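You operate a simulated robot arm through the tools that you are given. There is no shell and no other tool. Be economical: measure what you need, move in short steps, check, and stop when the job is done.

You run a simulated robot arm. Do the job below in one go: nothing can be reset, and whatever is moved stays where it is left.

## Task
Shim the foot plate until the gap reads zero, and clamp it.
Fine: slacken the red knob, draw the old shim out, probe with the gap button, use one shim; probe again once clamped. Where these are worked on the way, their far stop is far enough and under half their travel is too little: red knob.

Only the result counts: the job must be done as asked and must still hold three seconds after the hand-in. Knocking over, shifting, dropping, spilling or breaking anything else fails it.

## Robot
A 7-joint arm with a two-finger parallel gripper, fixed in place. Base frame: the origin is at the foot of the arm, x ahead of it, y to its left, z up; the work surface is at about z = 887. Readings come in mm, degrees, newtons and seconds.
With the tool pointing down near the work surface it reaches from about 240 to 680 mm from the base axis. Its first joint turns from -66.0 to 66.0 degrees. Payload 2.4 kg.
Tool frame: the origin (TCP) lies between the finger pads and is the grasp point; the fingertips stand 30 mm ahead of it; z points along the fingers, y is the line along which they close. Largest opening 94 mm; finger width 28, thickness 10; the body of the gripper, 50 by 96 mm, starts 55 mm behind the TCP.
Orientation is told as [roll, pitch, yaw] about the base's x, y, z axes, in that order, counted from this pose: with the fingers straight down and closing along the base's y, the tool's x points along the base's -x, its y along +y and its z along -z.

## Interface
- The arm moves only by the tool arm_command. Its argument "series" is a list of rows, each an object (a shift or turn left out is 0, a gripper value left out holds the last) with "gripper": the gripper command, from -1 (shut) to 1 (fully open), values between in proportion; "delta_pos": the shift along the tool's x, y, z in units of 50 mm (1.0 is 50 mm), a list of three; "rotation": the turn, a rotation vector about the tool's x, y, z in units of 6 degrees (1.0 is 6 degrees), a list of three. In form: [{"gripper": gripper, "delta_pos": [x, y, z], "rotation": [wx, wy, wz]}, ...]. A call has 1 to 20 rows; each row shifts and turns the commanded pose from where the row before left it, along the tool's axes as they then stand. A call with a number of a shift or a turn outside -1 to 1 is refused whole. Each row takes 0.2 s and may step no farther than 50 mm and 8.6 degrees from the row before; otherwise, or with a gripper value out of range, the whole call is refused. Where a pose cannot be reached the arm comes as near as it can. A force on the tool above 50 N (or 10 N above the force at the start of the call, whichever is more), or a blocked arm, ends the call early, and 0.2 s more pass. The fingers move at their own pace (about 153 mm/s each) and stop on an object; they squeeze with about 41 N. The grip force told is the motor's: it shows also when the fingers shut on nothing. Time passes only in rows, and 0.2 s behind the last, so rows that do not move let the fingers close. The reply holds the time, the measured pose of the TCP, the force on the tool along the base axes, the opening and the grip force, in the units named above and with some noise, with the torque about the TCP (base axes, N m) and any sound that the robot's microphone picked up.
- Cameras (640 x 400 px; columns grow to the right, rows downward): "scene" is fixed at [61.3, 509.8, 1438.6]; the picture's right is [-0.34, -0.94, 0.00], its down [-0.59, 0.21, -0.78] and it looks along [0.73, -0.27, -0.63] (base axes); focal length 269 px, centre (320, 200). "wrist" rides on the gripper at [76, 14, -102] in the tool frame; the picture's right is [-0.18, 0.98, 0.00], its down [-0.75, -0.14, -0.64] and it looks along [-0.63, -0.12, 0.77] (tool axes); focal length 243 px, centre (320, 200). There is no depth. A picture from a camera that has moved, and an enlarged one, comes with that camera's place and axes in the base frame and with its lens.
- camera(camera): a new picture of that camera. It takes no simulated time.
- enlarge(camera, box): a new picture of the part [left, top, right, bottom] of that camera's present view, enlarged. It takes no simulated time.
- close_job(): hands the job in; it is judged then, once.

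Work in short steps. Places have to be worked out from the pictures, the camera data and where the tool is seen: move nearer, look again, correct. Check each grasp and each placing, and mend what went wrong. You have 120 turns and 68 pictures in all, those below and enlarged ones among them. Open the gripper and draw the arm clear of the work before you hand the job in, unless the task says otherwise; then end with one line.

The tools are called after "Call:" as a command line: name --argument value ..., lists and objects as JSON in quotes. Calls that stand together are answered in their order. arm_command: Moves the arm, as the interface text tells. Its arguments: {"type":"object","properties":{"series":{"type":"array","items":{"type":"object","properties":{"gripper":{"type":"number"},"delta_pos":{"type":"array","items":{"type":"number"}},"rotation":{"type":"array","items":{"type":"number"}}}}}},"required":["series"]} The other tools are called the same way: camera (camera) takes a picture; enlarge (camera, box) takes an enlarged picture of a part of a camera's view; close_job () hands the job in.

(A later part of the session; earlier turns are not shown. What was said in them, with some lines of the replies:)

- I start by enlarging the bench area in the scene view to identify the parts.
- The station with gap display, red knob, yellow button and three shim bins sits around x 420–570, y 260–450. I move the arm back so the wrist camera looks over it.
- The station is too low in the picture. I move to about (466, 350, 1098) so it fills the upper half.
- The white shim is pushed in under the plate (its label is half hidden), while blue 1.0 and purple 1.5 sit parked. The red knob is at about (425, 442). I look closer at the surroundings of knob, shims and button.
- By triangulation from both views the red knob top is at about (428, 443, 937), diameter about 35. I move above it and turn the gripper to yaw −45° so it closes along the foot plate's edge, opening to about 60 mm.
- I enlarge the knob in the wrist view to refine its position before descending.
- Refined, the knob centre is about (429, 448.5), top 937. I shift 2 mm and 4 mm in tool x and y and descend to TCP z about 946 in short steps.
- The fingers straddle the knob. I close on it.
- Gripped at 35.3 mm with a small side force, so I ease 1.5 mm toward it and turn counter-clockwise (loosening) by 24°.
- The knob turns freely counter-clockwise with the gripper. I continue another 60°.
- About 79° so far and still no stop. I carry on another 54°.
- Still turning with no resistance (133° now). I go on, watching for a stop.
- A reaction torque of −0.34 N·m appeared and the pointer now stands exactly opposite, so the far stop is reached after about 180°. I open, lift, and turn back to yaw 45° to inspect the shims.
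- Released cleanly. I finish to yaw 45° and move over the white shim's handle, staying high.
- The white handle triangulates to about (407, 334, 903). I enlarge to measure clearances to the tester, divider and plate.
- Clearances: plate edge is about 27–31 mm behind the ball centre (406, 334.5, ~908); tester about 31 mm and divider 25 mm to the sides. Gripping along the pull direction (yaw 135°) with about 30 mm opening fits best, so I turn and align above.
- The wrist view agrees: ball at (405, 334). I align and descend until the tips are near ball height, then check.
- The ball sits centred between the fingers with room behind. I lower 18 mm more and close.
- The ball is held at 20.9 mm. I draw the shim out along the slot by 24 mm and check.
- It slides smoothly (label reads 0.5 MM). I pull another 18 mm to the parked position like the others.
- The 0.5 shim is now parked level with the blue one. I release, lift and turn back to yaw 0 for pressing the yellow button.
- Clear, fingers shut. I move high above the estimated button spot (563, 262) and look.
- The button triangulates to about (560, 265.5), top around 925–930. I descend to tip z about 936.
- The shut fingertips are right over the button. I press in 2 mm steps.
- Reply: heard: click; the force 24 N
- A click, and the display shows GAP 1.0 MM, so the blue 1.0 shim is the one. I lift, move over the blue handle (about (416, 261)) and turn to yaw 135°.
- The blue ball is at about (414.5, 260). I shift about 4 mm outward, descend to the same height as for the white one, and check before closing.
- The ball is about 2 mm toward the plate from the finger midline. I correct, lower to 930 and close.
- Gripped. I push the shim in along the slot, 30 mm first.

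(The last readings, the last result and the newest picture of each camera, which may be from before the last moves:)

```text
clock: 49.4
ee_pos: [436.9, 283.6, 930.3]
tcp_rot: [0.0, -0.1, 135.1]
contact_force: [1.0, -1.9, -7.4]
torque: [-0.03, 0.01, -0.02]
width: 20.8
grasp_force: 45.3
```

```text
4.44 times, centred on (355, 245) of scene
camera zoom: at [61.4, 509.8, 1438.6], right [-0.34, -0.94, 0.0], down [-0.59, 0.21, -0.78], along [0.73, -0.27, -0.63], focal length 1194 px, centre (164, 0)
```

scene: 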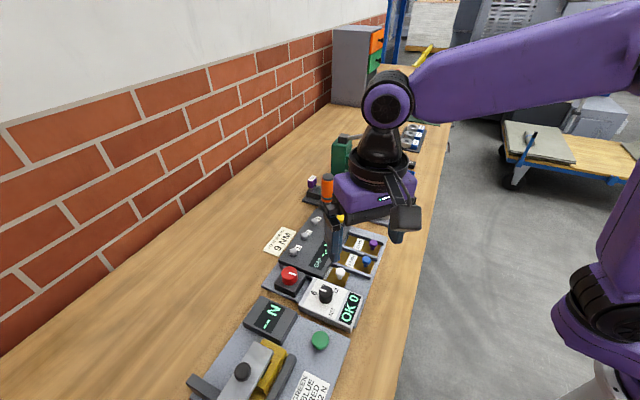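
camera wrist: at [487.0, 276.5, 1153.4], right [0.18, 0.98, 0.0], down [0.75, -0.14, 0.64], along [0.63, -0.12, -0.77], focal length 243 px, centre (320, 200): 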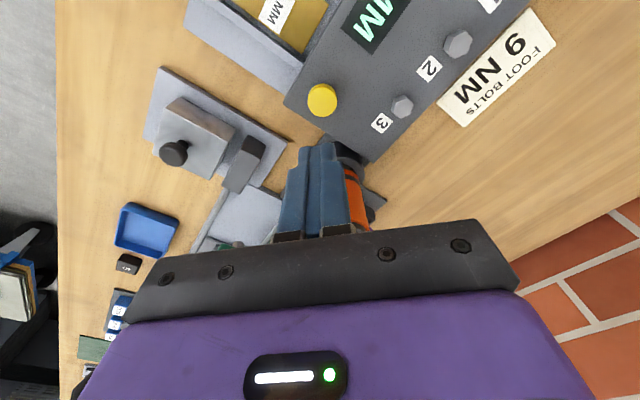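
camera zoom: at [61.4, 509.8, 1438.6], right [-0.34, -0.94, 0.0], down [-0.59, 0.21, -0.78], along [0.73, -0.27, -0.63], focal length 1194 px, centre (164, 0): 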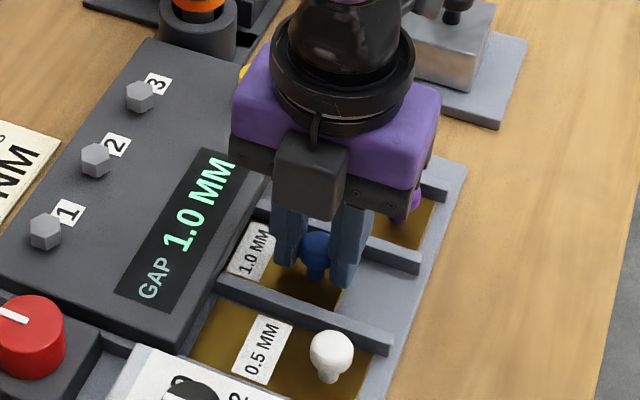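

Sliding in well. I push the remaining ~12 mm, matching the white shim's original depth.

Call:
arm_command --series '[{"delta_pos": [0, -0.08, 0]}, {"delta_pos": [0, -0.08, 0]}, {"delta_pos": [0, -0.08, 0]}, {}]'

Call:
enlarge --camera "scene" --box '[310, 200, 400, 290]'

Call:
enlarge --camera "wrist" --box '[220, 80, 400, 200]'

```text
clock: 50.4
ee_pos: [444.6, 291.0, 930.6]
tcp_rot: [0.2, -0.1, 135.0]
contact_force: [0.1, 0.1, -13.3]
torque: [0.02, 0.06, -0.04]
width: 21.0
grasp_force: 44.8
```

```text
4.44 times, centred on (355, 245) of scene
camera zoom: at [61.4, 509.9, 1438.6], right [-0.34, -0.94, 0.0], down [-0.59, 0.21, -0.78], along [0.73, -0.27, -0.63], focal length 1194 px, centre (164, 0)
```

zoom: 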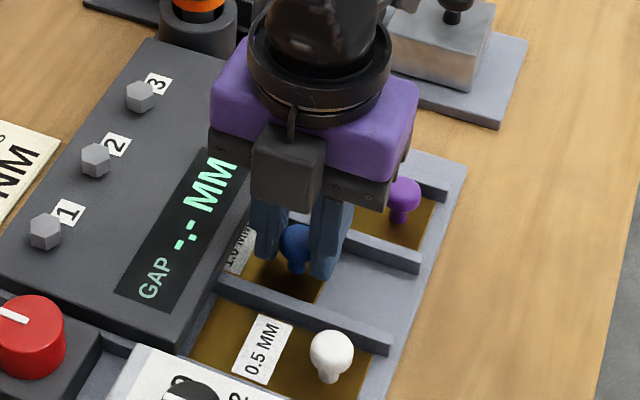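

```text
3.33 times, centred on (310, 140) of wrist
camera zoom: at [488.5, 225.6, 1033.3], right [-0.83, -0.56, 0.0], down [-0.43, 0.63, 0.64], along [-0.36, 0.53, -0.77], focal length 809 px, centre (353, 400)
```

zoom: 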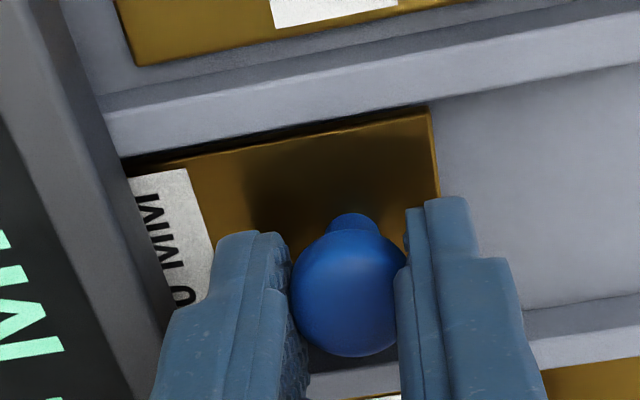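

Slightly (about 2 mm) less deep than the white one was. I push 2.5 mm more, watching force.

Call:
arm_command --series '[{"delta_pos": [0, -0.03, 0]}, {"delta_pos": [0, -0.02, 0]}, {}]'

Call:
enlarge --camera "wrist" --box '[240, 80, 400, 200]'

```text
clock: 51.2
ee_pos: [446.8, 293.0, 929.9]
tcp_rot: [0.0, 0.0, 135.0]
contact_force: [-1.1, 2.0, -14.7]
torque: [0.05, 0.1, 0.0]
width: 20.9
grasp_force: 45.6
```

```text
3.33 times, centred on (320, 140) of wrist
camera zoom: at [490.3, 227.5, 1033.4], right [-0.83, -0.56, 0.0], down [-0.43, 0.63, 0.64], along [-0.36, 0.53, -0.77], focal length 809 px, centre (320, 400)
```

zoom: 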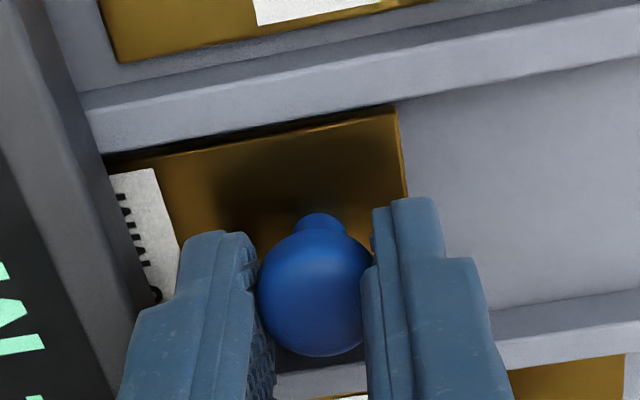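

Depth now matches the white shim's original. I release, lift, and move over the red knob at yaw 135°.

Call:
arm_command --series '[{"gripper": -0.38}, {"gripper": -0.38}, {"delta_pos": [0, 0, -0.6]}, {"delta_pos": [0, 0, -0.9]}, {"delta_pos": [0, 0, -0.9]}, {"delta_pos": [-0.61, -0.49, 0], "gripper": 0.3}, {"delta_pos": [-0.61, -0.49, 0]}, {"delta_pos": [-0.61, -0.49, 0]}, {"delta_pos": [-0.61, -0.49, 0]}, {}]'

Call:
enlarge --camera "scene" --box '[260, 200, 400, 310]'

```text
clock: 53.4
ee_pos: [429.9, 449.4, 1051.5]
tcp_rot: [0.0, 0.1, 135.0]
contact_force: [0.3, 0.5, -1.4]
torque: [0.0, -0.02, -0.04]
width: 61.2
grasp_force: 0.2
```

```text
3.64 times, centred on (330, 255) of scene
camera zoom: at [61.2, 509.8, 1438.6], right [-0.34, -0.94, 0.0], down [-0.59, 0.21, -0.78], along [0.73, -0.27, -0.63], focal length 977 px, centre (284, 0)
```

zoom: 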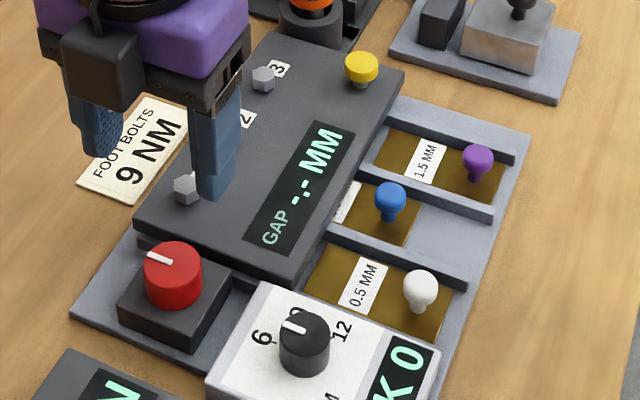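

The blue shim is in, white and purple are out, and the knob pointer shows slack. I descend onto the knob and close.

Call:
arm_command --series '[{"delta_pos": [0, 0, 0.6]}, {"delta_pos": [0, 0, 0.7]}, {"delta_pos": [0, 0, 0.78]}, {}, {"gripper": -0.15}, {"gripper": -0.4}, {}]'

```text
clock: 55.0
ee_pos: [430.5, 448.3, 948.0]
tcp_rot: [-0.2, 0.0, 135.0]
contact_force: [7.6, 6.9, -8.3]
torque: [0.38, -0.34, -0.01]
width: 35.3
grasp_force: 45.2
```

Gripped at 35.3 mm. I turn clockwise in two calls towards the clamped stop.

Call:
arm_command --series '[{"rotation": [0, 0, 0.9]}, {"rotation": [0, 0, 0.9]}, {"rotation": [0, 0, 0.9]}, {"rotation": [0, 0, 0.9]}, {"rotation": [0, 0, 0.9]}, {"rotation": [0, 0, 0.9]}, {"rotation": [0, 0, 0.9]}, {"rotation": [0, 0, 0.9]}, {"rotation": [0, 0, 0.9]}, {"rotation": [0, 0, 0.9]}, {"rotation": [0, 0, 0.9]}, {"rotation": [0, 0, 0.9]}, {"rotation": [0, 0, 0.9]}, {"rotation": [0, 0, 0.9]}, {"rotation": [0, 0, 0.9]}, {"rotation": [0, 0, 0.9]}, {"rotation": [0, 0, 0.9]}]'

Call:
arm_command --series '[{"rotation": [0, 0, 0.9]}, {"rotation": [0, 0, 0.9]}, {"rotation": [0, 0, 0.9]}, {"rotation": [0, 0, 0.9]}, {"rotation": [0, 0, 0.9]}, {"rotation": [0, 0, 0.9]}, {"rotation": [0, 0, 0.9]}, {"rotation": [0, 0, 0.9]}, {"rotation": [0, 0, 0.9]}, {"rotation": [0, 0, 0.9]}, {"rotation": [0, 0, 0.9]}, {"rotation": [0, 0, 0.9]}, {"rotation": [0, 0, 0.9]}, {"rotation": [0, 0, 0.9]}, {"rotation": [0, 0, 0.9]}, {"rotation": [0, 0, 0.9]}, {"rotation": [0, 0, 0.9]}]'

Call:
enlarge --camera "scene" --box '[240, 220, 360, 310]'

```text
clock: 58.6
ee_pos: [429.3, 448.9, 948.5]
tcp_rot: [0.0, -0.1, 43.0]
contact_force: [8.7, 5.8, 14.1]
torque: [0.23, -0.43, -0.02]
width: 35.5
grasp_force: 45.1
```

```text
clock: 62.2
ee_pos: [430.2, 448.3, 947.6]
tcp_rot: [0.2, 0.1, -48.7]
contact_force: [3.4, 14.3, 13.4]
torque: [0.45, 0.0, 0.53]
width: 35.6
grasp_force: 45.2
```

```text
4.44 times, centred on (300, 265) of scene
camera zoom: at [61.2, 510.0, 1438.6], right [-0.34, -0.94, 0.0], down [-0.59, 0.21, -0.78], along [0.73, -0.27, -0.63], focal length 1194 px, centre (409, -89)
```

zoom: 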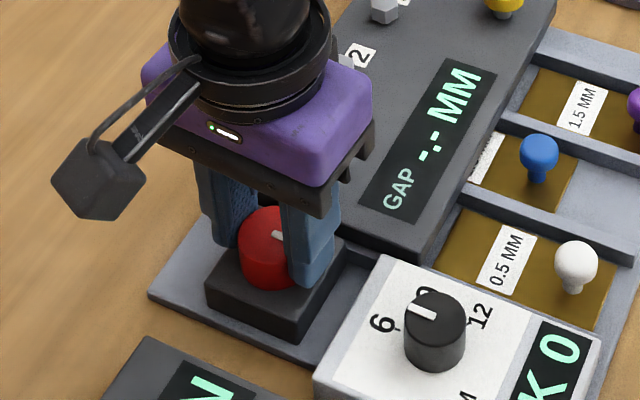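

Reaction torque 0.53 N·m indicates the clamping stop. I give a further 10° to be sure, then release and lift.

Call:
arm_command --series '[{"rotation": [0, 0, 0.6]}, {"rotation": [0, 0, 0.6]}, {"rotation": [0, 0, 0.5]}, {}]'

Call:
arm_command --series '[{"gripper": 0.3}, {"gripper": 0.3}, {"delta_pos": [0, 0, -0.8]}, {"delta_pos": [0, 0, -0.9]}, {"delta_pos": [0, 0, -0.4]}, {"rotation": [0, 0, -1], "gripper": -1}, {"rotation": [0, 0, -1]}, {"rotation": [0, 0, -1]}, {"rotation": [0, 0, -1]}, {"rotation": [0, 0, -1]}, {"rotation": [0, 0, -1]}, {"rotation": [0, 0, -1]}, {"rotation": [0, 0, -1]}, {"rotation": [0, 0, -1]}, {}]'

Call:
enlarge --camera "scene" --box '[240, 220, 360, 310]'

```text
clock: 63.2
ee_pos: [431.3, 447.8, 946.9]
tcp_rot: [0.2, 0.0, -58.9]
contact_force: [11.2, 11.7, 4.9]
torque: [-0.26, -0.45, 0.86]
width: 35.1
grasp_force: 44.8
```

```text
clock: 66.4
ee_pos: [430.3, 448.2, 1052.6]
tcp_rot: [0.0, 0.0, -4.8]
contact_force: [-0.3, -0.3, 0.3]
torque: [0.04, -0.02, -0.02]
width: 0.0
grasp_force: 32.7
```

```text
4.44 times, centred on (300, 265) of scene
camera zoom: at [61.3, 509.8, 1438.6], right [-0.34, -0.94, 0.0], down [-0.59, 0.21, -0.78], along [0.73, -0.27, -0.63], focal length 1194 px, centre (409, -89)
```

zoom: 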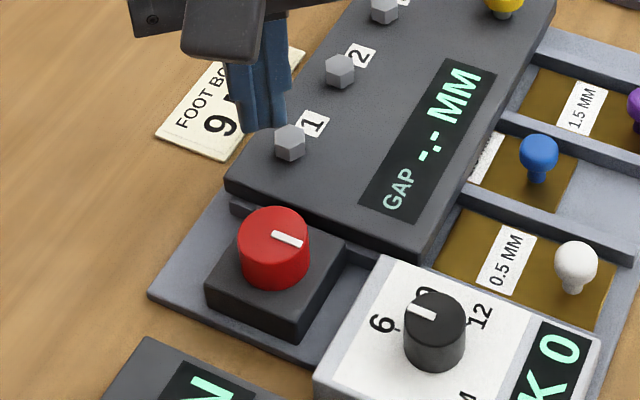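

The pointer is back in its clamped position. I go to the gap button at yaw 0 and descend close above it.

Call:
arm_command --series '[{"rotation": [0, 0, -0.8]}, {"delta_pos": [-0.52, -0.732, 0]}, {"delta_pos": [-0.52, -0.732, 0]}, {"delta_pos": [-0.52, -0.732, 0]}, {"delta_pos": [-0.52, -0.732, 0]}, {"delta_pos": [-0.52, -0.732, 0]}, {"delta_pos": [0, 0, 0.6]}, {"delta_pos": [0, 0, 0.6]}, {"delta_pos": [0, 0, 0.5]}, {}]'

```text
clock: 68.6
ee_pos: [559.8, 263.7, 966.3]
tcp_rot: [0.0, 0.0, 0.1]
contact_force: [-0.1, 0.2, 1.8]
torque: [0.04, 0.02, 0.03]
width: 0.0
grasp_force: 33.2
```

Over the button again at z 966. I press with the same small steps.

Call:
arm_command --series '[{"delta_pos": [0, 0.04, 0.06]}, {"delta_pos": [0, 0, 0.05]}, {"delta_pos": [0, 0, 0.04]}, {"delta_pos": [0, 0, 0.04]}]'

Call:
enlarge --camera "scene" --box '[290, 160, 400, 280]'

```text
clock: 69.6
ee_pos: [560.2, 267.0, 959.4]
tcp_rot: [0.0, 0.0, 0.1]
contact_force: [-1.8, -3.7, 16.4]
torque: [-0.12, 0.09, 0.03]
width: 0.0
grasp_force: 33.0
heard: click
```

```text
3.33 times, centred on (345, 220) of scene
camera zoom: at [60.9, 509.5, 1438.7], right [-0.34, -0.94, 0.0], down [-0.59, 0.21, -0.78], along [0.73, -0.27, -0.63], focal length 895 px, centre (237, 133)
```

zoom: 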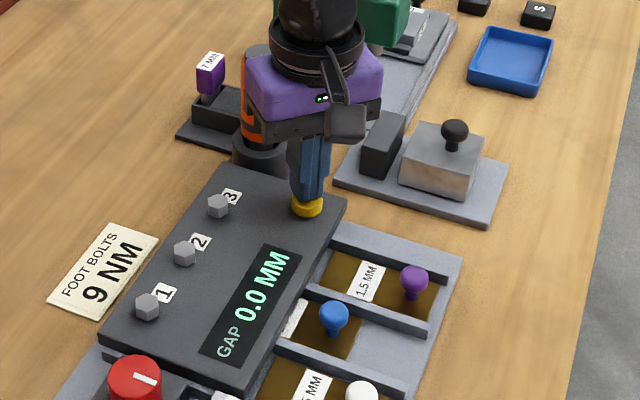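

A click, and the display reads GAP 0.0 MM with the knob clamped. I lift clear, back off and open the gripper.

Call:
arm_command --series '[{"delta_pos": [0, 0, -0.5]}, {"delta_pos": [0, 0, -0.9]}, {"delta_pos": [0, 0, -0.9]}, {"delta_pos": [0, 0, -0.9]}, {"delta_pos": [0.8, 0, -0.5]}, {"delta_pos": [0.8, 0, -0.3], "gripper": 1}, {"delta_pos": [0.8, -0.4, 0]}, {"delta_pos": [0.5, -0.4, 0]}, {}]'

Call:
camera --camera "scene"

```text
clock: 71.6
ee_pos: [415.3, 227.8, 1158.6]
tcp_rot: [0.0, 0.0, -0.1]
contact_force: [0.2, 0.1, 0.1]
torque: [0.06, 0.03, -0.02]
width: 93.8
grasp_force: 0.0
```

```text
20 pictures are left
```

scene: 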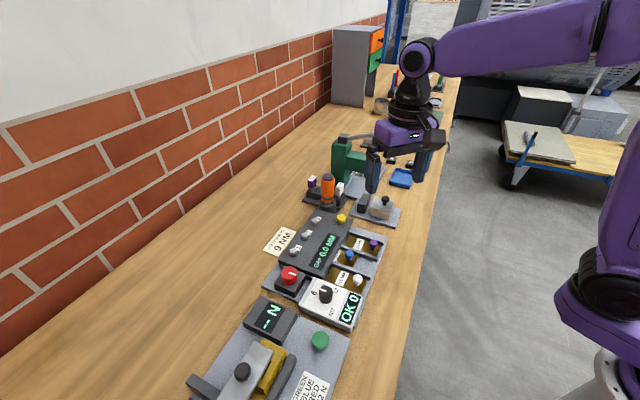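

The display still shows 0.0, everything else is undisturbed, and the arm is clear with the gripper open. I hand in.

Call:
close_job

```text
The job is handed in.
```

The foot plate is shimmed with the 1.0 mm shim and clamped with the red knob; probed again after clamping, the gap reads 0.0 mm. The foot bolts were left untouched.
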